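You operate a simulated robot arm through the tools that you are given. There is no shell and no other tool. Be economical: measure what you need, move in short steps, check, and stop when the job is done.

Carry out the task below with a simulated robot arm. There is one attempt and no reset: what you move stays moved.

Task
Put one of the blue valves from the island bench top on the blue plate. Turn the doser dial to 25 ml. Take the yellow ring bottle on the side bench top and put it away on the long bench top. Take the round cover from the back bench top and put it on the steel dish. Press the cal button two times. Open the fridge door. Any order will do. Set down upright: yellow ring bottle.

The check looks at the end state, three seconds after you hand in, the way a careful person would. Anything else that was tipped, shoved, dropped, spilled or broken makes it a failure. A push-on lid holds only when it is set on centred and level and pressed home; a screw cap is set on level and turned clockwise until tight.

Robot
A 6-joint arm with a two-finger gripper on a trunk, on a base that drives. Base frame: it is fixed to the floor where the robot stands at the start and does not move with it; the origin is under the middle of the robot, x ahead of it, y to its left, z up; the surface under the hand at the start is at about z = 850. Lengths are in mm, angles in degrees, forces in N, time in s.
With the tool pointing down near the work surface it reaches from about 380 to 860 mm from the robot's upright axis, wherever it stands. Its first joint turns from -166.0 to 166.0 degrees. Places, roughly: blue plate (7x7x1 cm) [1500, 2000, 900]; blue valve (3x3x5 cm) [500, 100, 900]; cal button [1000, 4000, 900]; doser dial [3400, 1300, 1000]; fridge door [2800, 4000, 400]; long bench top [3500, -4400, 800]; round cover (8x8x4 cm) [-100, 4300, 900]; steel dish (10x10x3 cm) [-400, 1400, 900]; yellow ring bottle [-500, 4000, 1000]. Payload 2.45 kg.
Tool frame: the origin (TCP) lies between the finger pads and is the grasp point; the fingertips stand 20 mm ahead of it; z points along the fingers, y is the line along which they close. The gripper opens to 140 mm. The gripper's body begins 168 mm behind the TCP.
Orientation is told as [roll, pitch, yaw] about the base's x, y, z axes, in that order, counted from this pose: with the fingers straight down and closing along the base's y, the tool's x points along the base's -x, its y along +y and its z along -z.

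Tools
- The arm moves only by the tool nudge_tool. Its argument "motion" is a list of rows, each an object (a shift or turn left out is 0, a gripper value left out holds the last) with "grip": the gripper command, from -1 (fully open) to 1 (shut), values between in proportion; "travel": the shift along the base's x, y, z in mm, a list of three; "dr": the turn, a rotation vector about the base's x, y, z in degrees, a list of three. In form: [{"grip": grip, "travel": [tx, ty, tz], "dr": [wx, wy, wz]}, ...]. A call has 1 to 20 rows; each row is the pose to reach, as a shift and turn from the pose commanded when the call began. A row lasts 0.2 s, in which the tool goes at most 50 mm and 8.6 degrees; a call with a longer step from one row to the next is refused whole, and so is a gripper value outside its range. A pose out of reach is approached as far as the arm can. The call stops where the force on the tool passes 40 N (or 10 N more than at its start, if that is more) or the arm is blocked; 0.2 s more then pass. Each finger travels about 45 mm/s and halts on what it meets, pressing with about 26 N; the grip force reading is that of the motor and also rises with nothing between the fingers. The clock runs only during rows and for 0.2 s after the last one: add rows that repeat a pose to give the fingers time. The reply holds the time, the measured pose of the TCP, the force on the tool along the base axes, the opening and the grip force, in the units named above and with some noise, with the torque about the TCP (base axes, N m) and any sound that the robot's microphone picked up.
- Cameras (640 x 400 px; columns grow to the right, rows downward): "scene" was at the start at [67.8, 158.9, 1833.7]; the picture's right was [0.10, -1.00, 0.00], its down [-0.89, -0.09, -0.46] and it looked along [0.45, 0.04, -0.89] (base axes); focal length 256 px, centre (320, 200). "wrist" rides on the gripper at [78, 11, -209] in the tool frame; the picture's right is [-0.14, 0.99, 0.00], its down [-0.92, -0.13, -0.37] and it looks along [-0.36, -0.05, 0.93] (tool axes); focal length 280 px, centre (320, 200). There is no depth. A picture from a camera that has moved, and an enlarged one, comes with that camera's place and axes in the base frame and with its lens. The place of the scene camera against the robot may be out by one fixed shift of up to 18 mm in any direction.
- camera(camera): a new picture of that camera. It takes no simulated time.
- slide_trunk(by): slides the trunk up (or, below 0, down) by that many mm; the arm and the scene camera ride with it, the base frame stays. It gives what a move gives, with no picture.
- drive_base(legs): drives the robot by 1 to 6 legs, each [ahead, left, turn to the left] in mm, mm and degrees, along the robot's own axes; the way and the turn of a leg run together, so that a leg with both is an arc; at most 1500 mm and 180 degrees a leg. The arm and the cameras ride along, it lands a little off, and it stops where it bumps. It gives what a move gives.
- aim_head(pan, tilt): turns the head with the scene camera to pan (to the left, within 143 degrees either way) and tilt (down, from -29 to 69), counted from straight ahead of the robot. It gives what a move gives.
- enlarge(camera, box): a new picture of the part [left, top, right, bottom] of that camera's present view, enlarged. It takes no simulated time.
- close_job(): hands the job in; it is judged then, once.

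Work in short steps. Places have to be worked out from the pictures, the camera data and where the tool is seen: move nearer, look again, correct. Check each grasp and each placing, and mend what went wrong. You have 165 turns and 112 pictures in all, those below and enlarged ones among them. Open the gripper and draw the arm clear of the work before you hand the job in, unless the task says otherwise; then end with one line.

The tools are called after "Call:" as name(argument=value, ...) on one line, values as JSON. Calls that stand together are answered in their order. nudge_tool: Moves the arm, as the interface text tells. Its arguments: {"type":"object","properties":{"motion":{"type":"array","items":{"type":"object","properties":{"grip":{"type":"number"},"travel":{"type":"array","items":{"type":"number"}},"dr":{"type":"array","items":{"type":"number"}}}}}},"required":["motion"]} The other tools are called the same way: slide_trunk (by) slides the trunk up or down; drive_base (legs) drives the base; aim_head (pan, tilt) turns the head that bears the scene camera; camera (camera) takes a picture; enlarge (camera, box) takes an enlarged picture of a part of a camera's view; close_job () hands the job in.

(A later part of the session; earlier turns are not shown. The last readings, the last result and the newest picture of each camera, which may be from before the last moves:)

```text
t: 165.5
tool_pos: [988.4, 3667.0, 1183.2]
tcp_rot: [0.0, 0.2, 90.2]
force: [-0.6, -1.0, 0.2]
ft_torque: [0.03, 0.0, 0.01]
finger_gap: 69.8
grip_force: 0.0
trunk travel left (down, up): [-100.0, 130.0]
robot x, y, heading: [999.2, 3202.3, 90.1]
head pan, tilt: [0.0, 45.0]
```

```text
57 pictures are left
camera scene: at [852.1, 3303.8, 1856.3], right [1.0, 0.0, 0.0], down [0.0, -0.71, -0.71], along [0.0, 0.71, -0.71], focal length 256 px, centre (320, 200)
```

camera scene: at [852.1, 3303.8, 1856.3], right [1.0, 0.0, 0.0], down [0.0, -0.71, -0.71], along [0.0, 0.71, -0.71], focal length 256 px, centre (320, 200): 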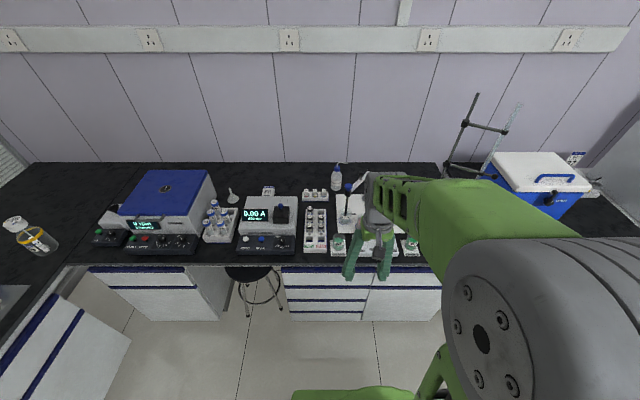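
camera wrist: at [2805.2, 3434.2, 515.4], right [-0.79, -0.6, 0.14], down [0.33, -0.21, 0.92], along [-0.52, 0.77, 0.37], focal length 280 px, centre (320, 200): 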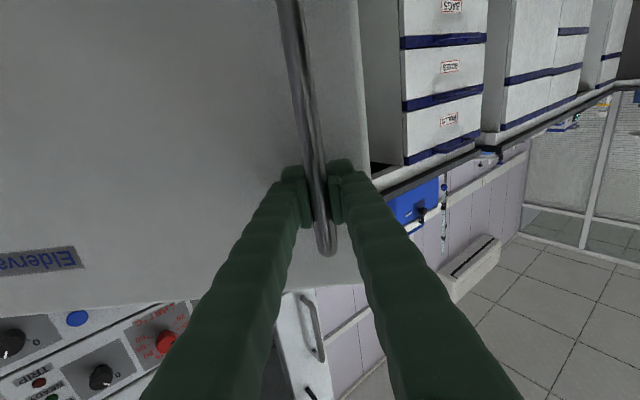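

Call:
camera(camera="wrist")

```text
56 pictures are left
camera wrist: at [978.2, 3590.2, 1393.6], right [-0.99, 0.14, 0.0], down [0.13, 0.92, 0.36], along [0.05, 0.36, -0.93], focal length 280 px, centre (320, 200)
```

wrist: 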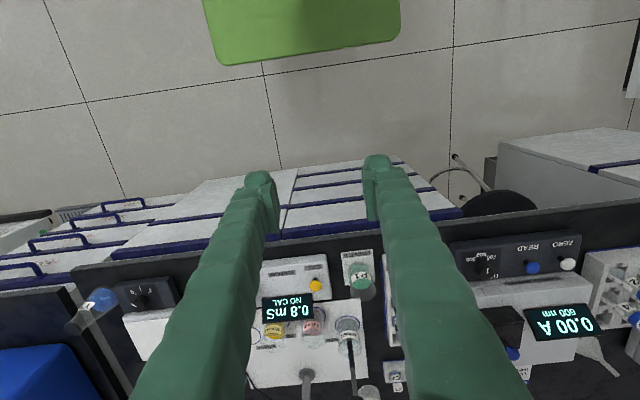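

Call:
enlarge(camera="wrist", box=[240, 240, 400, 340])

```text
4.00 times, centred on (320, 290) of wrist
camera zoom: at [978.2, 3590.2, 1393.6], right [-0.99, 0.14, 0.0], down [0.13, 0.92, 0.36], along [0.05, 0.36, -0.93], focal length 1122 px, centre (320, -160)
```

zoom: 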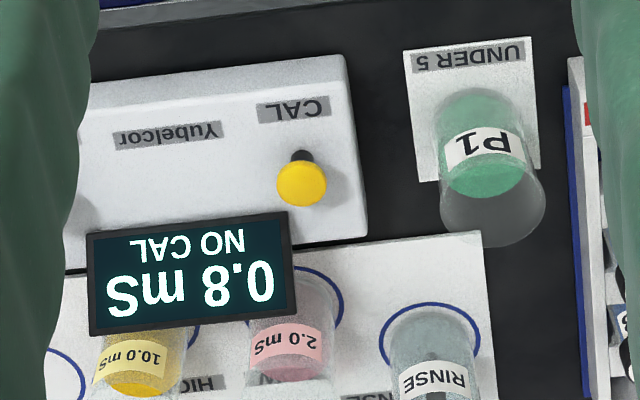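

CAL is the yellow mushroom button at about [1042, 3974, ~895]. Drive closer, close the gripper, and hover above it.

Call:
drive_base(legs=[[180, 0, 0]])

Call:
nudge_tool(motion=[{"grip": 1, "travel": [20, 30, -30]}, {"travel": [40, 60, -60]}, {"travel": [54, 90, -90]}, {"travel": [54, 115, -120]}, {"travel": [54, 115, -150]}, {"travel": [54, 115, -180]}, {"travel": [54, 115, -180]}, {"travel": [54, 115, -180]}])

Call:
camera(camera="wrist")

```text
t: 167.0
tool_pos: [989.8, 3847.3, 1182.1]
tcp_rot: [0.1, 0.4, 90.0]
force: [-0.4, 0.5, 0.0]
ft_torque: [-0.07, 0.0, -0.02]
finger_gap: 70.2
grip_force: 0.0
trunk travel left (down, up): [-100.0, 130.0]
robot x, y, heading: [997.2, 3379.5, 90.0]
head pan, tilt: [0.0, 45.0]
```

```text
t: 168.8
tool_pos: [1042.4, 3958.8, 1006.5]
tcp_rot: [0.1, 0.1, 89.9]
force: [-0.4, -1.4, -0.2]
ft_torque: [0.01, 0.02, 0.0]
finger_gap: 0.0
grip_force: 25.9
trunk travel left (down, up): [-100.0, 130.0]
robot x, y, heading: [998.9, 3379.8, 89.7]
head pan, tilt: [0.0, 45.0]
```

```text
54 pictures are left
camera wrist: at [1031.5, 3882.9, 1215.3], right [-0.99, 0.14, 0.0], down [0.13, 0.92, 0.36], along [0.05, 0.36, -0.93], focal length 280 px, centre (320, 200)
```

wrist: 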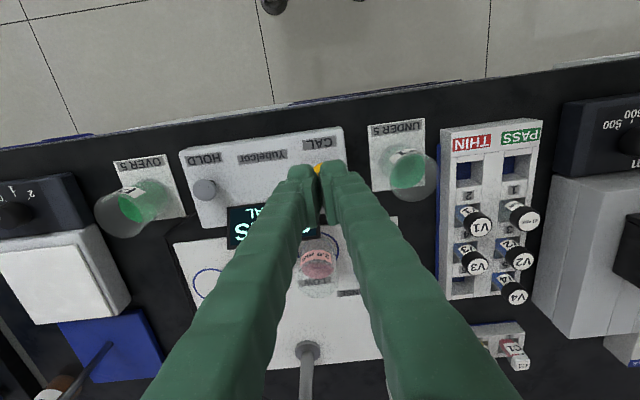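

Button ≈ [1043, 3964, top 914]; the closed tips are nearly over it. Descend slowly for the first press.

Call:
nudge_tool(motion=[{"travel": [1, 3, -40]}, {"travel": [1, 3, -60]}, {"travel": [1, 3, -66]}, {"travel": [1, 3, -69]}, {"travel": [1, 3, -72]}, {"travel": [1, 3, -74]}])

Call:
enlarge(camera="wrist", box=[200, 80, 440, 230])

```text
t: 170.2
tool_pos: [1043.9, 3965.2, 929.1]
tcp_rot: [0.1, 0.3, 90.0]
force: [0.0, 0.0, 0.2]
ft_torque: [-0.03, 0.02, -0.01]
finger_gap: 0.1
grip_force: 26.5
trunk travel left (down, up): [-100.0, 130.0]
robot x, y, heading: [996.7, 3380.2, 90.1]
head pan, tilt: [0.0, 45.0]
```

```text
2.67 times, centred on (320, 155) of wrist
camera zoom: at [1034.4, 3888.0, 1139.2], right [-0.99, 0.14, 0.0], down [0.13, 0.92, 0.36], along [0.05, 0.36, -0.93], focal length 748 px, centre (320, 320)
```

zoom: 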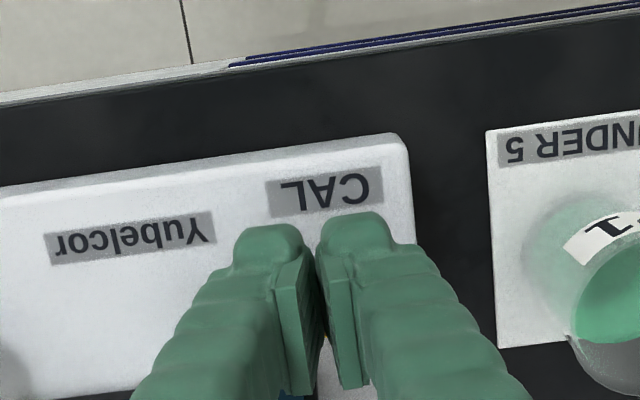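

Call:
nudge_tool(motion=[{"travel": [0, -2, -2]}, {"travel": [0, -2, -4]}, {"travel": [0, -2, -6]}, {"travel": [0, -2, -8]}])

```text
t: 171.2
tool_pos: [1046.0, 3962.5, 921.7]
tcp_rot: [0.1, 0.2, 90.0]
force: [-0.1, 0.6, 2.3]
ft_torque: [0.05, 0.01, 0.01]
finger_gap: 6.0
grip_force: 29.3
trunk travel left (down, up): [-100.0, 130.0]
robot x, y, heading: [994.9, 3379.3, 90.2]
head pan, tilt: [0.0, 45.0]
```

The button's dome wedged into the finger seam (gap 6 mm). Lift and check the display, then press with a single finger.

Call:
nudge_tool(motion=[{"travel": [0, 0, 15]}, {"travel": [0, 0, 50]}, {"travel": [0, -20, 80]}, {"travel": [0, -60, 90]}, {"travel": [0, -90, 90]}, {"travel": [0, -90, 90]}])

Call:
enlarge(camera="wrist", box=[220, 150, 420, 275])

```text
t: 172.6
tool_pos: [1044.5, 3872.7, 1009.7]
tcp_rot: [0.2, 0.3, 89.9]
force: [0.1, 0.0, -0.3]
ft_torque: [-0.03, 0.0, 0.01]
finger_gap: 0.0
grip_force: 29.9
trunk travel left (down, up): [-100.0, 130.0]
robot x, y, heading: [1000.0, 3376.4, 89.9]
head pan, tilt: [0.0, 45.0]
```

```text
3.20 times, centred on (320, 212) of wrist
camera zoom: at [1033.3, 3795.7, 1219.7], right [-0.99, 0.14, 0.0], down [0.13, 0.92, 0.36], along [0.05, 0.36, -0.93], focal length 897 px, centre (320, 160)
```

zoom: 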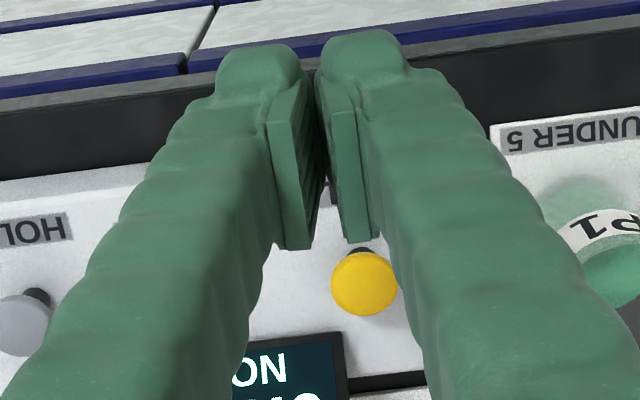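

Call:
nudge_tool(motion=[{"grip": -0.6}, {"grip": -0.6}, {"grip": -0.6}, {"grip": -0.6}, {"grip": -0.6}])

Call:
enlarge(camera="wrist", box=[220, 190, 420, 315])

```text
t: 173.8
tool_pos: [1043.9, 3873.0, 1011.2]
tcp_rot: [0.0, 0.3, 90.0]
force: [-0.2, -0.7, 0.3]
ft_torque: [-0.03, 0.03, -0.03]
finger_gap: 105.8
grip_force: 0.0
trunk travel left (down, up): [-100.0, 130.0]
robot x, y, heading: [1000.0, 3378.3, 89.8]
head pan, tilt: [0.0, 45.0]
```

```text
3.20 times, centred on (320, 252) of wrist
camera zoom: at [1033.3, 3795.9, 1219.8], right [-0.99, 0.14, 0.0], down [0.13, 0.92, 0.36], along [0.05, 0.36, -0.93], focal length 897 px, centre (320, 32)
```

zoom: 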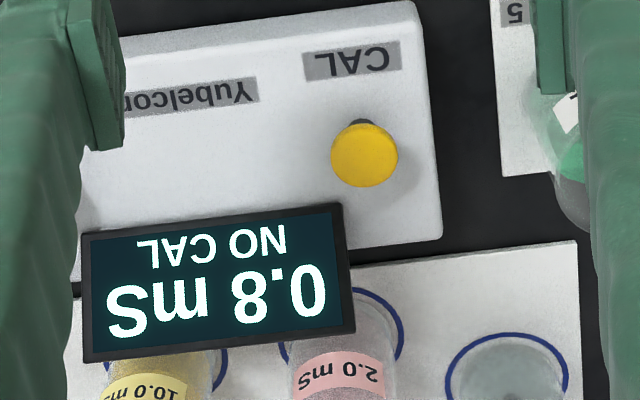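

Still "NO CAL", so no press registered. Close, offset −8 mm in x so one finger's tip covers the button, and press.

Call:
nudge_tool(motion=[{"grip": 1}, {"grip": 1, "travel": [-5, 45, 0]}, {"travel": [-10, 92, 0]}, {"travel": [-10, 92, 0]}, {"travel": [-10, 92, -40]}, {"travel": [-10, 92, -70]}, {"travel": [-10, 92, -76]}, {"travel": [-10, 92, -80]}, {"travel": [-10, 92, -83]}, {"travel": [-10, 92, -86]}])

```text
t: 176.0
tool_pos: [1033.6, 3964.3, 925.2]
tcp_rot: [0.1, 0.1, 90.0]
force: [-0.2, 0.7, 0.5]
ft_torque: [0.0, 0.02, 0.03]
finger_gap: 0.0
grip_force: 26.7
trunk travel left (down, up): [-100.0, 130.0]
robot x, y, heading: [997.5, 3379.4, 89.8]
head pan, tilt: [0.0, 45.0]
```

Call:
nudge_tool(motion=[{"travel": [0, 0, -2]}, {"travel": [0, 0, -4]}, {"travel": [0, 0, -6]}])

```text
t: 176.8
tool_pos: [1033.4, 3964.1, 920.5]
tcp_rot: [0.1, 0.3, 89.9]
force: [-0.6, 0.2, 1.6]
ft_torque: [0.01, -0.03, 0.04]
finger_gap: 0.1
grip_force: 26.4
trunk travel left (down, up): [-100.0, 130.0]
robot x, y, heading: [998.4, 3380.2, 90.1]
head pan, tilt: [0.0, 45.0]
heard: click
```

A click was heard. Lift clear and check the display before the second press.

Call:
nudge_tool(motion=[{"travel": [0, 0, 5]}, {"travel": [0, 0, 20]}, {"travel": [0, 0, 60]}, {"travel": [5, -45, 85]}, {"travel": [10, -92, 85]}, {"travel": [10, -92, 85], "grip": -0.6}, {"travel": [10, -92, 85]}, {"travel": [10, -92, 85]}, {"travel": [10, -92, 85]}, {"travel": [10, -92, 85]}, {"travel": [10, -92, 85]}])

Call:
enlarge(camera="wrist", box=[220, 190, 420, 315])

```text
refused: row 4 steps farther than a row can; nothing moved
```

```text
3.20 times, centred on (320, 252) of wrist
camera zoom: at [1023.5, 3887.4, 1129.4], right [-0.99, 0.14, 0.0], down [0.13, 0.92, 0.36], along [0.05, 0.36, -0.93], focal length 897 px, centre (320, 32)
```

zoom: 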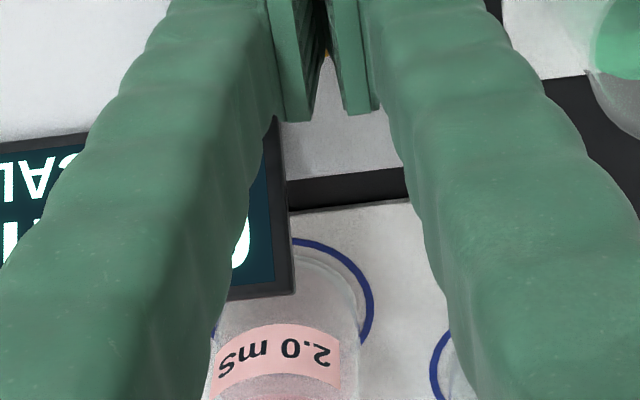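

Call:
nudge_tool(motion=[{"travel": [0, 0, 5]}, {"travel": [0, 0, 20]}, {"travel": [0, 0, 60]}, {"travel": [3, -30, 80]}, {"travel": [6, -60, 85]}, {"travel": [10, -92, 85], "grip": -0.6}, {"travel": [10, -92, 85]}, {"travel": [10, -92, 85]}, {"travel": [10, -92, 85]}, {"travel": [10, -92, 85]}, {"travel": [10, -92, 85]}])

Call:
enlarge(camera="wrist", box=[220, 190, 420, 315])

```text
t: 179.2
tool_pos: [1046.6, 3871.4, 1006.5]
tcp_rot: [0.0, 0.3, 90.0]
force: [-2.0, 0.9, 0.3]
ft_torque: [0.01, 0.04, 0.0]
finger_gap: 112.5
grip_force: 0.0
trunk travel left (down, up): [-100.0, 130.0]
robot x, y, heading: [999.1, 3382.8, 90.1]
head pan, tilt: [0.0, 45.0]
```

```text
3.20 times, centred on (320, 252) of wrist
camera zoom: at [1035.6, 3795.2, 1215.6], right [-0.99, 0.14, 0.0], down [0.13, 0.92, 0.36], along [0.05, 0.36, -0.93], focal length 897 px, centre (320, 32)
```

zoom: 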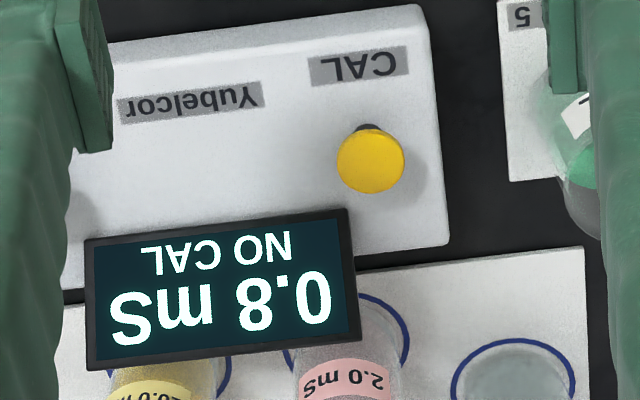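

One click, display still "NO CAL" (likely needs both presses). Press once more the same way.

Call:
nudge_tool(motion=[{"grip": 1}, {"grip": 1, "travel": [-5, 45, 0]}, {"travel": [-11, 92, 0]}, {"travel": [-11, 92, 0]}, {"travel": [-11, 92, -40]}, {"travel": [-11, 92, -70]}, {"travel": [-11, 92, -76]}, {"travel": [-11, 92, -80]}, {"travel": [-11, 92, -82]}, {"travel": [-11, 92, -84]}, {"travel": [-11, 92, -86]}, {"travel": [-11, 92, -87]}])

```text
t: 181.8
tool_pos: [1033.7, 3964.4, 918.0]
tcp_rot: [0.2, 0.4, 89.9]
force: [0.1, -0.3, 2.7]
ft_torque: [-0.02, -0.07, 0.0]
finger_gap: 6.0
grip_force: 29.3
trunk travel left (down, up): [-100.0, 130.0]
robot x, y, heading: [998.1, 3378.3, 89.8]
head pan, tilt: [0.0, 45.0]
heard: click
```

Second click heard. Lift and check display.

Call:
nudge_tool(motion=[{"travel": [0, 0, 5]}, {"travel": [0, 0, 20]}, {"travel": [0, 0, 60]}, {"travel": [3, -30, 80]}, {"travel": [6, -60, 85]}, {"travel": [10, -92, 85], "grip": -0.6}, {"travel": [10, -92, 85]}, {"travel": [10, -92, 85]}, {"travel": [10, -92, 85]}, {"travel": [10, -92, 85]}, {"travel": [10, -92, 85]}])

Call:
enlarge(camera="wrist", box=[220, 190, 420, 315])

```text
t: 184.2
tool_pos: [1042.1, 3873.4, 1001.8]
tcp_rot: [0.1, 0.3, 90.0]
force: [0.0, 0.1, 0.3]
ft_torque: [-0.03, -0.03, -0.02]
finger_gap: 112.0
grip_force: 0.0
trunk travel left (down, up): [-100.0, 130.0]
robot x, y, heading: [996.6, 3382.2, 90.1]
head pan, tilt: [0.0, 45.0]
```

```text
3.20 times, centred on (320, 252) of wrist
camera zoom: at [1031.7, 3797.5, 1211.4], right [-0.99, 0.14, 0.0], down [0.13, 0.92, 0.36], along [0.05, 0.36, -0.93], focal length 897 px, centre (320, 32)
```

zoom: 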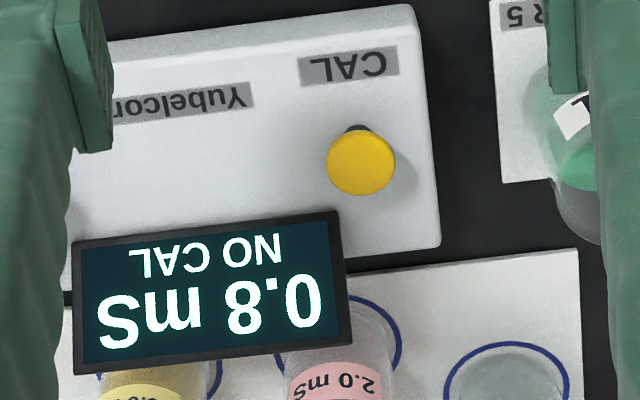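

Two clicks done. Raise the arm, and drive left to view the round cover and bottle.

Call:
nudge_tool(motion=[{"travel": [-15, 0, 45]}, {"travel": [-30, 0, 90]}, {"travel": [-40, 0, 135]}, {"travel": [-40, -10, 180]}, {"travel": [-40, -10, 180]}])

Call:
drive_base(legs=[[40, 850, 0]])

Call:
aim_head(pan=25, tilt=45)

Call:
camera(camera="scene")

```text
t: 185.4
tool_pos: [1001.6, 3865.4, 1184.1]
tcp_rot: [0.1, 0.2, 89.9]
force: [0.9, -0.4, 0.4]
ft_torque: [0.02, -0.02, 0.0]
finger_gap: 111.8
grip_force: 0.0
trunk travel left (down, up): [-100.0, 130.0]
robot x, y, heading: [997.8, 3380.5, 90.0]
head pan, tilt: [0.0, 45.0]
```

```text
t: 193.2
tool_pos: [151.0, 3902.8, 1183.9]
tcp_rot: [0.1, 0.3, 90.4]
force: [-0.1, -0.9, 0.3]
ft_torque: [0.01, 0.0, -0.02]
finger_gap: 112.0
grip_force: 0.1
trunk travel left (down, up): [-100.0, 130.0]
robot x, y, heading: [152.3, 3415.6, 90.5]
head pan, tilt: [0.0, 45.0]
```

```text
t: 194.1
tool_pos: [151.5, 3903.9, 1184.0]
tcp_rot: [0.1, 0.3, 90.4]
force: [-0.3, -0.2, 0.8]
ft_torque: [-0.03, 0.01, -0.01]
finger_gap: 112.0
grip_force: 0.0
trunk travel left (down, up): [-100.0, 130.0]
robot x, y, heading: [150.3, 3418.8, 90.4]
head pan, tilt: [25.0, 45.0]
```

```text
47 pictures are left
camera scene: at [-29.8, 3514.1, 1856.3], right [0.9, 0.43, 0.0], down [0.3, -0.64, -0.71], along [-0.3, 0.64, -0.71], focal length 256 px, centre (320, 200)
```

scene: 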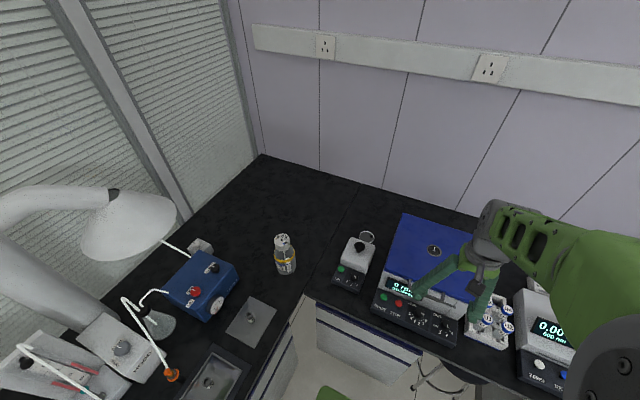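

Call:
enlarge(camera="scene", box=[260, 200, 500, 350])

```text
2.67 times, centred on (380, 275) of scene
camera zoom: at [-29.8, 3514.1, 1856.3], right [0.9, 0.43, 0.0], down [0.3, -0.64, -0.71], along [-0.3, 0.64, -0.71], focal length 682 px, centre (160, 0)
```

zoom: 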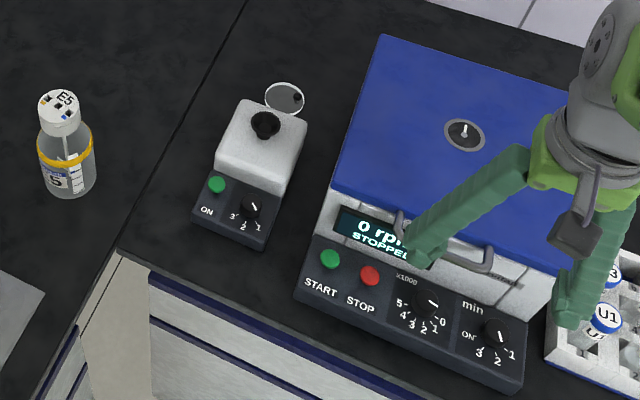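

The round cover is the clear disc with a black knob behind the vortex mixer, near [-142, 4275]. Move the base closer and bring the hand over it.

Call:
drive_base(legs=[[140, 35, 0]])

Call:
nudge_tool(motion=[{"grip": -0.5, "travel": [-40, 25, 0]}, {"travel": [-80, 50, 0]}, {"travel": [-120, 75, 0]}, {"travel": [-160, 100, 0]}, {"travel": [-200, 125, 0]}, {"travel": [-240, 150, 0]}, {"travel": [-250, 165, -30]}, {"travel": [-250, 165, -30]}])

Call:
camera(camera="wrist")

```text
t: 195.5
tool_pos: [114.6, 4048.0, 1182.9]
tcp_rot: [0.1, 0.3, 90.4]
force: [-0.7, 0.5, -0.6]
ft_torque: [-0.05, 0.0, -0.02]
finger_gap: 111.8
grip_force: 0.0
trunk travel left (down, up): [-100.0, 130.0]
robot x, y, heading: [111.3, 3564.3, 90.5]
head pan, tilt: [25.0, 45.0]
```

```text
t: 197.3
tool_pos: [-135.0, 4208.6, 1154.4]
tcp_rot: [0.1, 0.4, 90.4]
force: [0.3, 0.5, 0.3]
ft_torque: [0.0, -0.06, -0.01]
finger_gap: 105.0
grip_force: 0.1
trunk travel left (down, up): [-100.0, 130.0]
robot x, y, heading: [114.8, 3560.7, 90.6]
head pan, tilt: [25.0, 45.0]
```

```text
45 pictures are left
camera wrist: at [-145.7, 4131.4, 1364.0], right [-0.99, 0.13, 0.0], down [0.12, 0.92, 0.36], along [0.05, 0.36, -0.93], focal length 280 px, centre (320, 200)
```

wrist: 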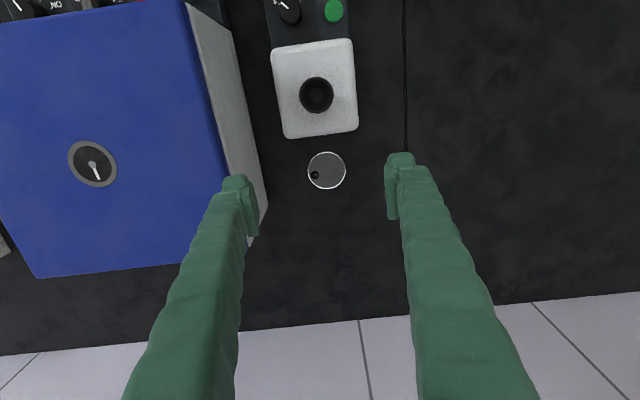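

Call:
enlarge(camera="wrist", box=[270, 130, 390, 205])

```text
5.33 times, centred on (330, 168) of wrist
camera zoom: at [-145.7, 4131.4, 1364.0], right [-0.99, 0.13, 0.0], down [0.12, 0.92, 0.36], along [0.05, 0.36, -0.93], focal length 1495 px, centre (267, 373)
```

zoom: 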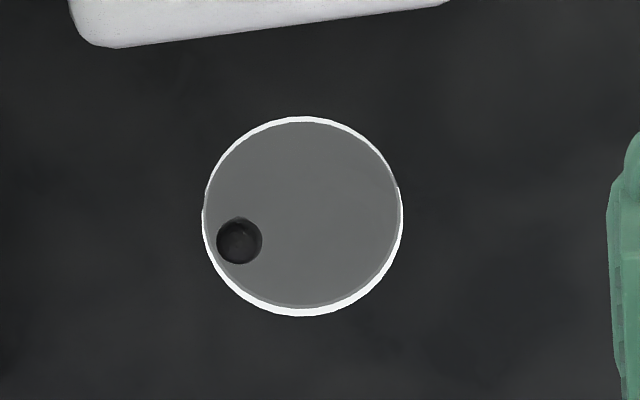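

The cover is near [-138, 4270]. Move directly over it and lower to get a better idea of its shape.

Call:
nudge_tool(motion=[{"travel": [-1, 30, -20]}, {"travel": [-2, 60, -50]}, {"travel": [-3, 62, -95]}, {"travel": [-3, 62, -140]}, {"travel": [-3, 62, -160]}, {"travel": [-3, 62, -160]}])

Call:
enlarge(camera="wrist", box=[220, 80, 420, 205])

```text
t: 198.7
tool_pos: [-140.4, 4274.8, 994.6]
tcp_rot: [0.0, 0.3, 90.6]
force: [0.2, -0.2, 0.1]
ft_torque: [0.01, -0.03, -0.03]
finger_gap: 105.2
grip_force: 0.1
trunk travel left (down, up): [-100.0, 130.0]
robot x, y, heading: [117.0, 3560.2, 90.2]
head pan, tilt: [25.0, 45.0]
```

```text
3.20 times, centred on (320, 142) of wrist
camera zoom: at [-150.3, 4197.7, 1204.7], right [-0.99, 0.13, 0.0], down [0.12, 0.92, 0.36], along [0.05, 0.36, -0.93], focal length 897 px, centre (320, 384)
```

zoom: 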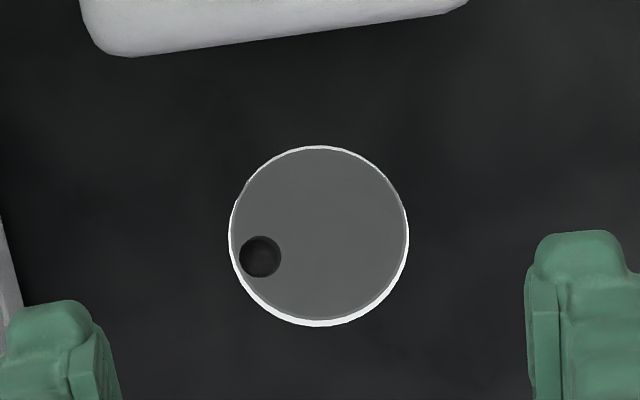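

The cover is a flat disc on the bench with an off-centre knob at about [-117, 4269]. Narrow the gripper and go above the knob.

Call:
nudge_tool(motion=[{"grip": 0.4, "travel": [12, -2, -10]}, {"travel": [23, -5, -30]}, {"travel": [23, -5, -55]}, {"travel": [23, -5, -70]}, {"travel": [23, -5, -70]}, {"travel": [23, -5, -70]}])

Call:
enlarge(camera="wrist", box=[220, 100, 420, 225])

```text
t: 200.1
tool_pos: [-115.4, 4268.7, 923.0]
tcp_rot: [0.0, 0.3, 90.4]
force: [0.0, -0.5, 0.8]
ft_torque: [0.03, 0.02, 0.01]
finger_gap: 41.9
grip_force: 0.0
trunk travel left (down, up): [-100.0, 130.0]
robot x, y, heading: [114.4, 3558.6, 90.5]
head pan, tilt: [25.0, 45.0]
```

```text
3.20 times, centred on (320, 162) of wrist
camera zoom: at [-125.2, 4192.4, 1131.8], right [-0.99, 0.13, 0.0], down [0.12, 0.92, 0.36], along [0.05, 0.36, -0.93], focal length 897 px, centre (320, 320)
```

zoom: 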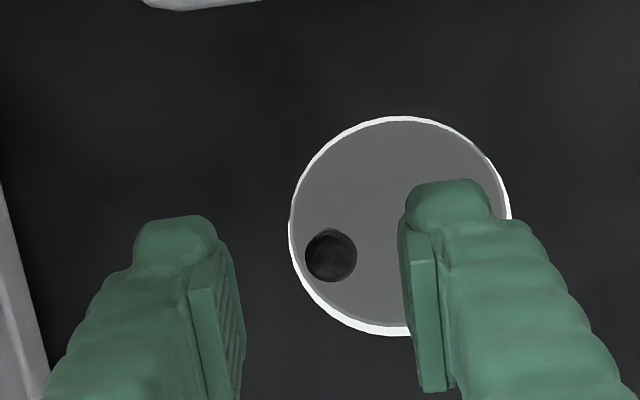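

Knob top at ≈[-117.4, 4271, 879]. Descend to TCP z≈880 and close.

Call:
nudge_tool(motion=[{"travel": [-2, 2, -20]}, {"travel": [-2, 2, -35]}, {"travel": [-2, 2, -43]}, {"travel": [-2, 2, -43]}, {"travel": [-2, 2, -43], "grip": 1}, {"travel": [-2, 2, -43], "grip": 1}, {"travel": [-2, 2, -43], "grip": 1}, {"travel": [-2, 2, -43], "grip": 1}])

Call:
enlarge(camera="wrist", box=[220, 100, 420, 225])

```text
t: 201.9
tool_pos: [-116.1, 4271.3, 879.2]
tcp_rot: [0.1, 0.2, 90.5]
force: [4.3, 0.1, 8.5]
ft_torque: [0.05, 0.13, 0.0]
finger_gap: 12.9
grip_force: 25.9
trunk travel left (down, up): [-100.0, 130.0]
robot x, y, heading: [119.6, 3564.6, 90.4]
head pan, tilt: [25.0, 45.0]
```

```text
3.20 times, centred on (320, 162) of wrist
camera zoom: at [-126.5, 4194.0, 1088.9], right [-0.99, 0.13, 0.0], down [0.12, 0.92, 0.36], along [0.05, 0.36, -0.93], focal length 897 px, centre (320, 320)
```

zoom: 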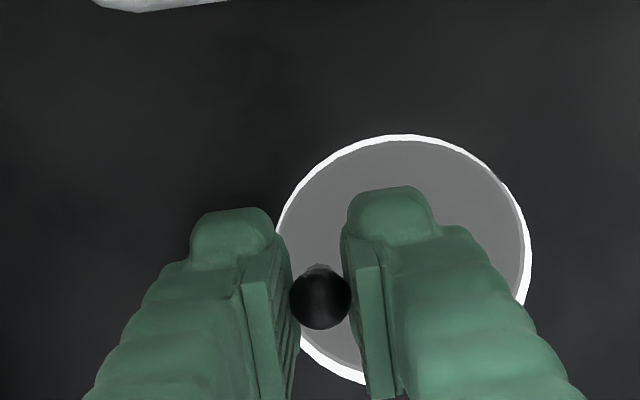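

Gripped (12.9 mm ball knob). Lift and check.

Call:
nudge_tool(motion=[{"travel": [0, 0, 10]}, {"travel": [0, 0, 30]}, {"travel": [0, 0, 70]}, {"travel": [0, 0, 110]}, {"travel": [0, 0, 150]}, {"travel": [0, 0, 190]}, {"travel": [0, -20, 230]}, {"travel": [0, -40, 270]}, {"travel": [0, -40, 300]}, {"travel": [0, -40, 300]}])

Call:
camera(camera="wrist")

```text
t: 204.1
tool_pos: [-120.1, 4233.4, 1184.6]
tcp_rot: [0.1, 0.2, 90.5]
force: [0.3, 0.3, -0.8]
ft_torque: [-0.03, 0.0, -0.02]
finger_gap: 12.4
grip_force: 25.8
trunk travel left (down, up): [-100.0, 130.0]
robot x, y, heading: [112.4, 3562.0, 90.3]
head pan, tilt: [25.0, 45.0]
```

```text
40 pictures are left
camera wrist: at [-130.0, 4156.6, 1393.8], right [-0.99, 0.13, 0.0], down [0.12, 0.92, 0.36], along [0.05, 0.36, -0.93], focal length 280 px, centre (320, 200)
```

wrist: 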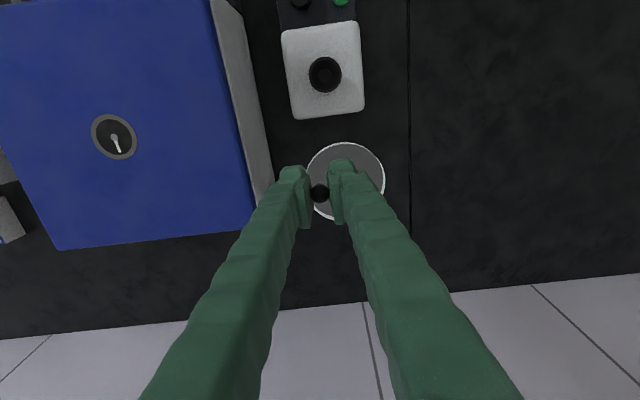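

Cover is held level. Retract the arm and drive to the side bench facing the steel dish.

Call:
nudge_tool(motion=[{"travel": [38, -30, 0]}, {"travel": [76, -60, 0]}, {"travel": [114, -90, 0]}, {"travel": [152, -120, 0]}, {"travel": [190, -150, 0]}, {"travel": [232, -170, 0]}, {"travel": [232, -190, 0]}])

Call:
drive_base(legs=[[-700, -300, 0], [0, 0, 90], [163, 1450, 0]])

Call:
aim_head(pan=10, tilt=50)

Call:
camera(camera="scene")

```text
t: 205.7
tool_pos: [116.0, 4042.9, 1181.9]
tcp_rot: [0.1, 0.2, 90.6]
force: [-0.2, -0.5, -0.2]
ft_torque: [0.03, -0.04, -0.02]
finger_gap: 12.6
grip_force: 26.1
trunk travel left (down, up): [-100.0, 130.0]
robot x, y, heading: [114.5, 3560.2, 90.6]
head pan, tilt: [25.0, 45.0]
```

```text
t: 226.0
tool_pos: [-78.2, 1375.3, 1181.7]
tcp_rot: [0.1, 0.3, -173.3]
force: [0.7, 0.5, -1.0]
ft_torque: [0.04, -0.01, 0.01]
finger_gap: 12.2
grip_force: 26.2
trunk travel left (down, up): [-100.0, 130.0]
robot x, y, heading: [402.2, 1428.0, -173.4]
head pan, tilt: [25.0, 45.0]
```

```text
t: 226.8
tool_pos: [-78.3, 1375.8, 1181.1]
tcp_rot: [0.0, 0.2, -173.3]
force: [-0.2, -0.3, -0.3]
ft_torque: [0.01, 0.04, 0.0]
finger_gap: 12.5
grip_force: 25.6
trunk travel left (down, up): [-100.0, 130.0]
robot x, y, heading: [401.0, 1427.5, -173.4]
head pan, tilt: [10.0, 50.0]
```

```text
39 pictures are left
camera scene: at [328.4, 1277.4, 1849.4], right [-0.29, 0.96, 0.0], down [0.73, 0.22, -0.64], along [-0.62, -0.18, -0.77], focal length 256 px, centre (320, 200)
```

scene: 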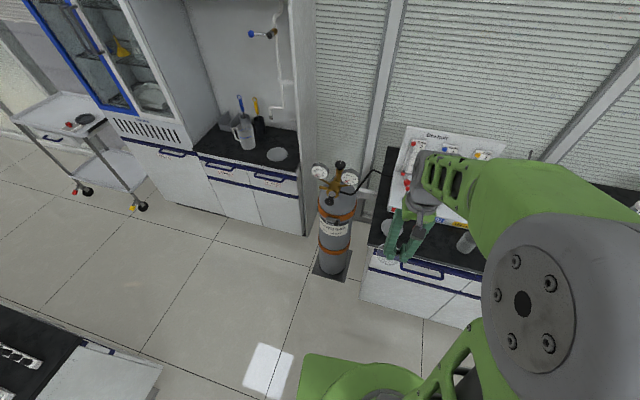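

Correct heading and move closer, then look with the wrist camera.

Call:
drive_base(legs=[[0, 0, -6.6], [180, 0, 0]])

Call:
camera(camera="wrist")

```text
t: 228.9
tool_pos: [-273.1, 1435.2, 1181.2]
tcp_rot: [0.2, 0.3, 179.8]
force: [0.2, 0.7, -1.0]
ft_torque: [0.01, -0.08, 0.0]
finger_gap: 12.6
grip_force: 26.0
trunk travel left (down, up): [-100.0, 130.0]
robot x, y, heading: [209.8, 1426.8, 179.7]
head pan, tilt: [10.0, 50.0]
```

```text
38 pictures are left
camera wrist: at [-195.9, 1425.3, 1391.1], right [-0.14, -0.99, 0.0], down [-0.92, 0.13, 0.36], along [-0.36, 0.05, -0.93], focal length 280 px, centre (320, 200)
```

wrist: 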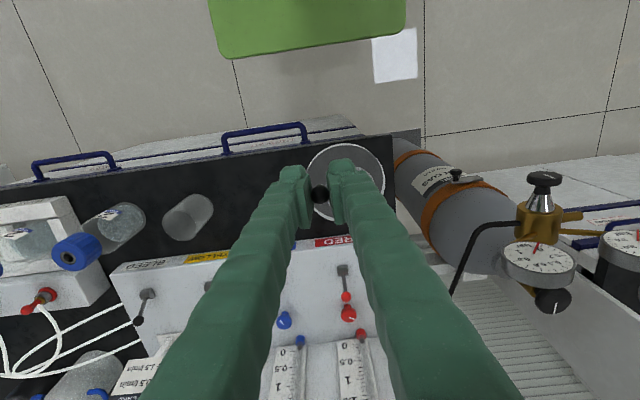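

Cover hides the dish; shift the hand sideways to see it.

Call:
nudge_tool(motion=[{"travel": [0, 45, 0]}, {"travel": [0, 90, 0]}, {"travel": [0, 130, 0]}, {"travel": [0, 130, 0]}])

Call:
camera(camera="wrist")

```text
t: 229.9
tool_pos: [-272.4, 1568.4, 1183.3]
tcp_rot: [0.2, 0.3, 179.7]
force: [0.1, 0.5, -0.7]
ft_torque: [0.02, 0.0, 0.03]
finger_gap: 12.6
grip_force: 26.0
trunk travel left (down, up): [-100.0, 130.0]
robot x, y, heading: [211.1, 1425.7, 179.7]
head pan, tilt: [10.0, 50.0]
```

```text
37 pictures are left
camera wrist: at [-195.8, 1556.8, 1393.2], right [-0.14, -0.99, 0.0], down [-0.92, 0.13, 0.36], along [-0.36, 0.05, -0.93], focal length 280 px, centre (320, 200)
```

wrist: 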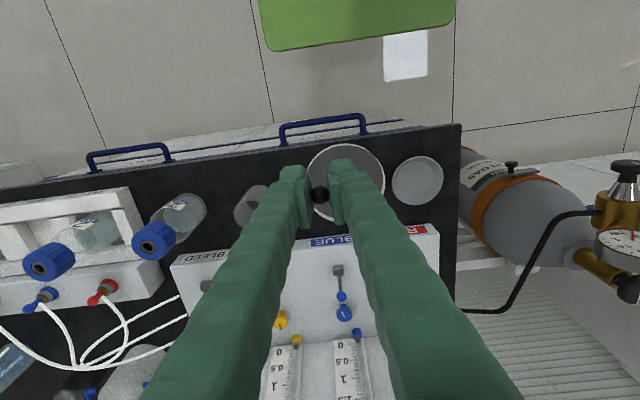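

Call:
enlarge(camera="wrist", box=[360, 130, 480, 230])

```text
4.00 times, centred on (420, 180) of wrist
camera zoom: at [-195.8, 1556.8, 1393.2], right [-0.14, -0.99, 0.0], down [-0.92, 0.13, 0.36], along [-0.36, 0.05, -0.93], focal length 1122 px, centre (-80, 280)
```

zoom: 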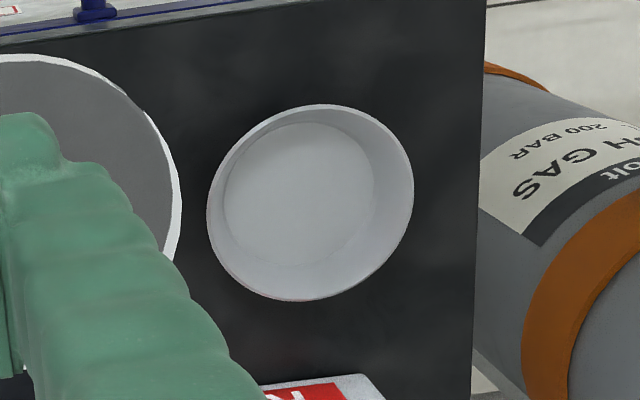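

Dish centre ≈ [-388, 1392]; the cover's centre is ~21.5 mm to −y of the knob, so TCP target ≈ [-387, 1413]. Move over and lower part way.

Call:
nudge_tool(motion=[{"travel": [-20, -40, 0]}, {"travel": [-45, -80, 0]}, {"travel": [-70, -115, 0]}, {"travel": [-95, -145, -20]}, {"travel": [-115, -155, -60]}, {"travel": [-115, -155, -105]}, {"travel": [-115, -155, -150]}, {"travel": [-115, -155, -190]}, {"travel": [-115, -155, -190]}])

Call:
camera(camera="wrist")

```text
t: 231.9
tool_pos: [-384.4, 1415.2, 994.5]
tcp_rot: [0.0, 0.3, 179.8]
force: [0.0, -0.3, -1.0]
ft_torque: [0.01, 0.0, 0.0]
finger_gap: 12.5
grip_force: 26.0
trunk travel left (down, up): [-100.0, 130.0]
robot x, y, heading: [212.3, 1424.8, 179.8]
head pan, tilt: [10.0, 50.0]
```

```text
35 pictures are left
camera wrist: at [-308.0, 1405.5, 1203.3], right [-0.14, -0.99, 0.0], down [-0.92, 0.13, 0.36], along [-0.36, 0.05, -0.93], focal length 280 px, centre (320, 200)
```

wrist: 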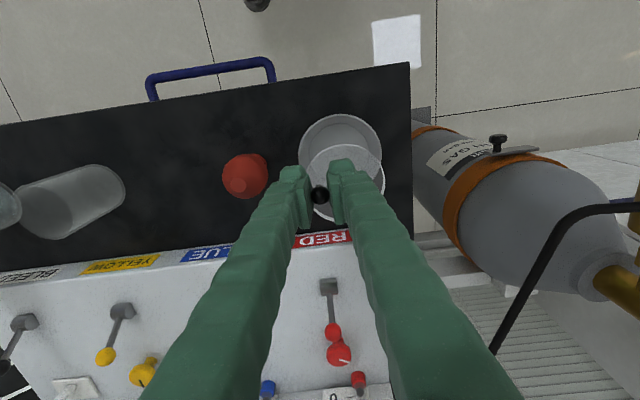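

Cover centre needs shift (+6, −3); I'll bias −3 more in y so the outer finger clears the dish wall. Lower to TCP z≈902 and look.

Call:
nudge_tool(motion=[{"travel": [6, -6, -30]}, {"travel": [6, -6, -60]}, {"travel": [6, -6, -85]}, {"travel": [6, -6, -92]}, {"travel": [6, -6, -92]}])

Call:
enlarge(camera="wrist", box=[220, 100, 420, 225])

```text
t: 233.1
tool_pos: [-381.8, 1406.3, 901.7]
tcp_rot: [0.1, 0.4, 179.8]
force: [-0.4, -0.4, -0.2]
ft_torque: [0.03, -0.01, -0.03]
finger_gap: 12.5
grip_force: 26.1
trunk travel left (down, up): [-100.0, 130.0]
robot x, y, heading: [208.8, 1428.2, 179.8]
head pan, tilt: [10.0, 50.0]
```

```text
3.20 times, centred on (320, 162) of wrist
camera zoom: at [-304.6, 1396.6, 1111.2], right [-0.14, -0.99, 0.0], down [-0.92, 0.13, 0.36], along [-0.36, 0.05, -0.93], focal length 897 px, centre (320, 320)
```

zoom: 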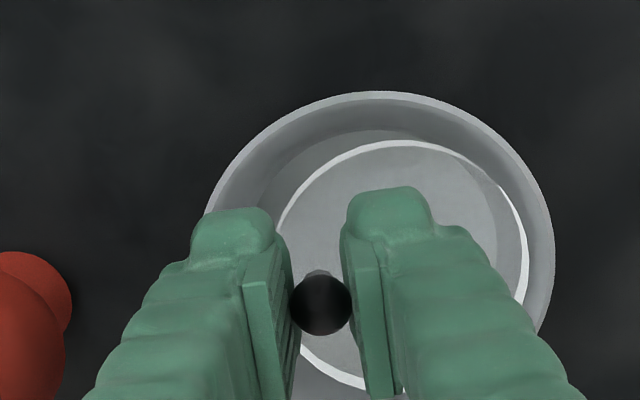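

Cover sits 5–6 mm toward −y of dish centre, x aligned. Shift +2 in y and lower gently until contact.

Call:
nudge_tool(motion=[{"travel": [0, 2, -5]}, {"travel": [0, 2, -9]}, {"travel": [0, 2, -12]}, {"travel": [0, 2, -14]}, {"travel": [0, 2, -16]}])

Call:
enlarge(camera="wrist", box=[220, 100, 420, 225])

```text
t: 234.2
tool_pos: [-382.5, 1408.5, 888.9]
tcp_rot: [0.1, -0.3, 179.8]
force: [2.7, 3.4, 19.5]
ft_torque: [-0.17, -0.24, 0.08]
finger_gap: 12.2
grip_force: 25.8
trunk travel left (down, up): [-100.0, 130.0]
robot x, y, heading: [211.2, 1429.4, 179.5]
head pan, tilt: [10.0, 50.0]
stopped in row 5: the force on the tool passed its limit at 42 N (the readings are from after the stop); the commanded pose is now the measured one
```

```text
3.20 times, centred on (320, 162) of wrist
camera zoom: at [-304.1, 1397.9, 1098.1], right [-0.14, -0.99, 0.0], down [-0.92, 0.13, 0.37], along [-0.37, 0.05, -0.93], focal length 897 px, centre (320, 320)
```

zoom: 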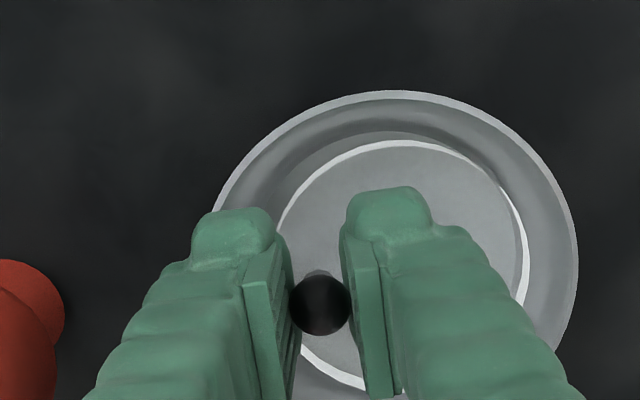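

Cover is seated and centred in the dish. Open slightly and rise straight up.

Call:
nudge_tool(motion=[{"travel": [0, 0, 2]}, {"travel": [0, 0, 2], "grip": 0.74}, {"travel": [0, 0, 2], "grip": 0.74}, {"travel": [0, 0, 8], "grip": 0.74}, {"travel": [0, 0, 20], "grip": 0.7}, {"travel": [0, 0, 45], "grip": 0.4}, {"travel": [0, 0, 90]}, {"travel": [0, 0, 135]}, {"travel": [20, 40, 150]}, {"travel": [20, 80, 150]}, {"travel": [20, 80, 150]}])

Call:
enlarge(camera="wrist", box=[280, 80, 480, 205])

```text
t: 236.6
tool_pos: [-360.9, 1483.7, 1039.7]
tcp_rot: [0.1, 0.0, 179.8]
force: [0.0, 0.7, -0.9]
ft_torque: [0.03, 0.0, 0.0]
finger_gap: 41.5
grip_force: 0.2
trunk travel left (down, up): [-100.0, 130.0]
robot x, y, heading: [210.0, 1425.8, 179.8]
head pan, tilt: [10.0, 50.0]
```

```text
3.20 times, centred on (380, 142) of wrist
camera zoom: at [-282.6, 1474.7, 1247.5], right [-0.14, -0.99, 0.0], down [-0.92, 0.13, 0.37], along [-0.37, 0.05, -0.93], focal length 897 px, centre (128, 384)
```

zoom: 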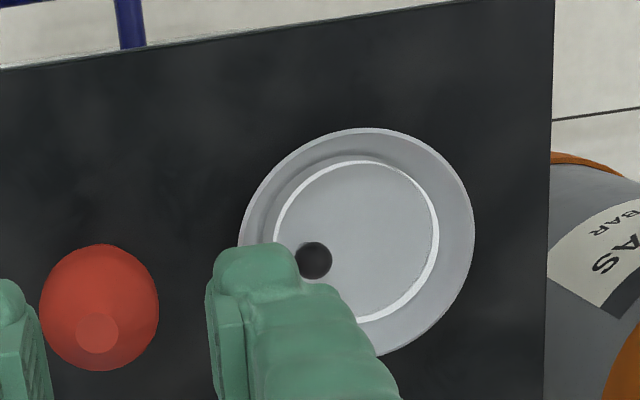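

Cover is seated in the dish. Raise/retract the arm and drive back to the corner for the bottle.

Call:
nudge_tool(motion=[{"travel": [20, -10, 45]}, {"travel": [45, -20, 85]}, {"travel": [70, -30, 120]}, {"travel": [90, -40, 145]}, {"travel": [90, -45, 145]}])

Call:
drive_base(legs=[[-200, -1430, 0], [0, 0, -90], [680, 290, 0]])

Call:
aim_head(pan=35, tilt=45)

Call:
camera(camera="scene")

```text
refused: row 1 steps farther than a row can; nothing moved
```

```text
t: 256.2
tool_pos: [250.0, 4004.8, 1034.3]
tcp_rot: [0.0, 2.0, 88.2]
force: [1.5, 0.1, -0.4]
ft_torque: [0.04, 0.01, -0.01]
finger_gap: 42.2
grip_force: 0.0
trunk travel left (down, up): [-100.0, 130.0]
robot x, y, heading: [172.6, 3452.2, 87.7]
head pan, tilt: [10.0, 50.0]
stopped in leg 3: the force on the tool passed its limit at 70 N (the readings are from after the stop); the commanded pose is now the measured one
```

```text
t: 257.1
tool_pos: [250.3, 4005.5, 1034.0]
tcp_rot: [0.2, 1.9, 88.2]
force: [0.1, -2.4, -0.5]
ft_torque: [-0.04, -0.03, 0.07]
finger_gap: 42.1
grip_force: 0.2
trunk travel left (down, up): [-100.0, 130.0]
robot x, y, heading: [173.7, 3449.2, 87.8]
head pan, tilt: [35.0, 45.0]
```

```text
31 pictures are left
camera scene: at [-14.2, 3547.0, 1856.3], right [0.84, 0.54, 0.0], down [0.38, -0.59, -0.71], along [-0.38, 0.59, -0.71], focal length 256 px, centre (320, 200)
```

scene: 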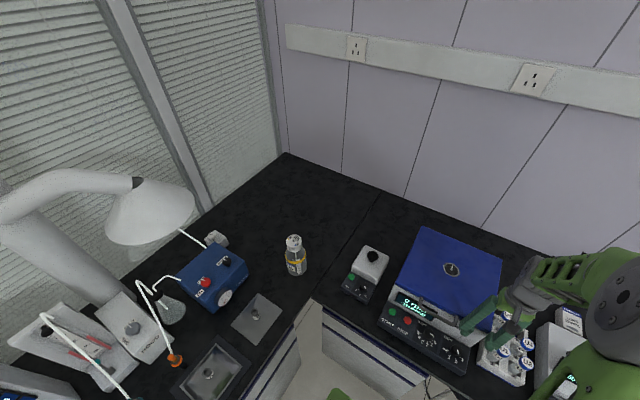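

The arm move was refused while the drive ran, and the low hand bumped something near the centrifuge. I inspect the area.

Call:
enlarge(camera="scene", box=[380, 220, 640, 390])

Call:
camera(camera="wrist")

```text
2.35 times, centred on (510, 305) of scene
camera zoom: at [-14.2, 3547.0, 1856.3], right [0.84, 0.54, 0.0], down [0.38, -0.59, -0.71], along [-0.38, 0.59, -0.71], focal length 601 px, centre (-127, -47)
```

zoom: 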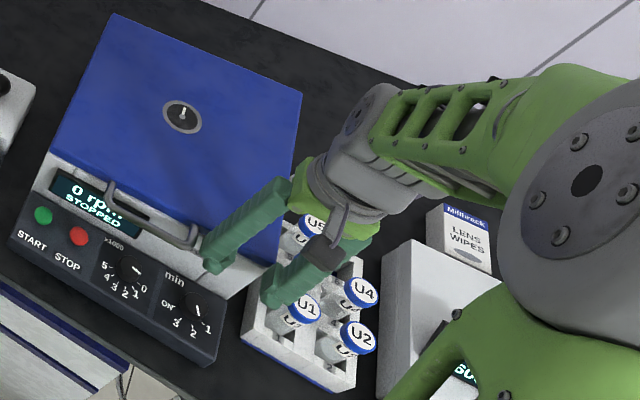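

```text
29 pictures are left
camera wrist: at [237.6, 3935.0, 1245.7], right [-0.99, 0.17, 0.0], down [0.16, 0.93, 0.34], along [0.06, 0.33, -0.94], focal length 280 px, centre (320, 200)
```

wrist: 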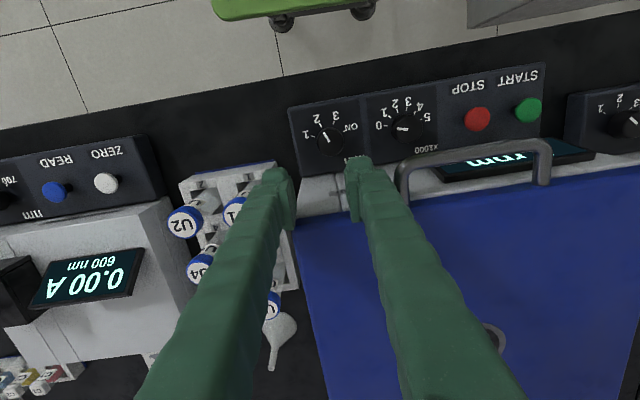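

No visible displacement (finger touched the heavy centrifuge lid). Raise straight up first, separately from any driving.

Call:
nudge_tool(motion=[{"travel": [0, 0, 40]}, {"travel": [0, 0, 85]}, {"travel": [0, 0, 130]}, {"travel": [0, 0, 160]}, {"travel": [0, 0, 160]}])

```text
t: 258.3
tool_pos: [252.4, 4005.8, 1193.8]
tcp_rot: [0.1, 1.8, 88.2]
force: [-1.0, -0.6, 0.6]
ft_torque: [0.04, 0.04, 0.01]
finger_gap: 42.3
grip_force: 0.1
trunk travel left (down, up): [-100.0, 130.0]
robot x, y, heading: [176.0, 3453.5, 87.7]
head pan, tilt: [35.0, 45.0]
```

Straighten the hand, nudge the base, then move the hand left toward the bottle.

Call:
drive_base(legs=[[60, 45, 2.3]])

Call:
nudge_tool(motion=[{"grip": -0.3, "travel": [-45, -8, 0], "dr": [1.8, 0, 0]}, {"travel": [-90, -16, 0], "dr": [1.8, 0, 0]}, {"travel": [-135, -24, 0], "dr": [1.8, 0, 0]}, {"travel": [-180, -32, 0], "dr": [1.8, 0, 0]}, {"travel": [-225, -40, 0], "dr": [1.8, 0, 0]}, {"travel": [-270, -48, 0], "dr": [1.8, 0, 0]}, {"travel": [-315, -56, 0], "dr": [1.8, 0, 0]}, {"travel": [-360, -64, 0], "dr": [1.8, 0, 0]}, {"travel": [-405, -72, 0], "dr": [1.8, 0, 0]}, {"travel": [-450, -80, 0], "dr": [1.8, 0, 0]}, {"travel": [-495, -88, 0], "dr": [1.8, 0, 0]}, {"travel": [-540, -96, 0], "dr": [1.8, 0, 0]}, {"travel": [-580, -100, 0], "dr": [1.8, 0, 0]}, {"travel": [-580, -100, 0], "dr": [1.8, 0, 0]}])

Call:
camera(camera="wrist")

```text
t: 259.4
tool_pos: [186.3, 4069.3, 1192.4]
tcp_rot: [0.1, 2.0, 90.4]
force: [-0.5, -0.3, 0.0]
ft_torque: [-0.06, -0.05, -0.01]
finger_gap: 41.9
grip_force: 0.0
trunk travel left (down, up): [-100.0, 130.0]
robot x, y, heading: [132.2, 3513.1, 89.9]
head pan, tilt: [35.0, 45.0]
```

```text
t: 262.4
tool_pos: [-391.1, 3968.5, 1194.7]
tcp_rot: [0.0, 0.0, 90.3]
force: [-0.3, -0.2, -0.1]
ft_torque: [-0.02, 0.01, -0.04]
finger_gap: 91.0
grip_force: 0.1
trunk travel left (down, up): [-100.0, 130.0]
robot x, y, heading: [130.5, 3511.5, 90.3]
head pan, tilt: [35.0, 45.0]
```

```text
28 pictures are left
camera wrist: at [-401.8, 3891.6, 1403.6], right [-0.99, 0.13, 0.0], down [0.12, 0.92, 0.37], along [0.05, 0.36, -0.93], focal length 280 px, centre (320, 200)
```

wrist: 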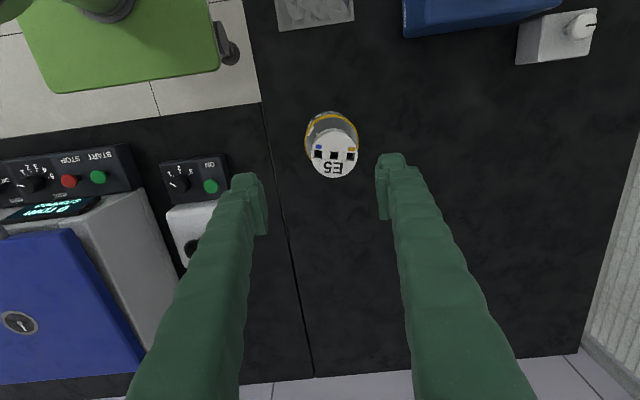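

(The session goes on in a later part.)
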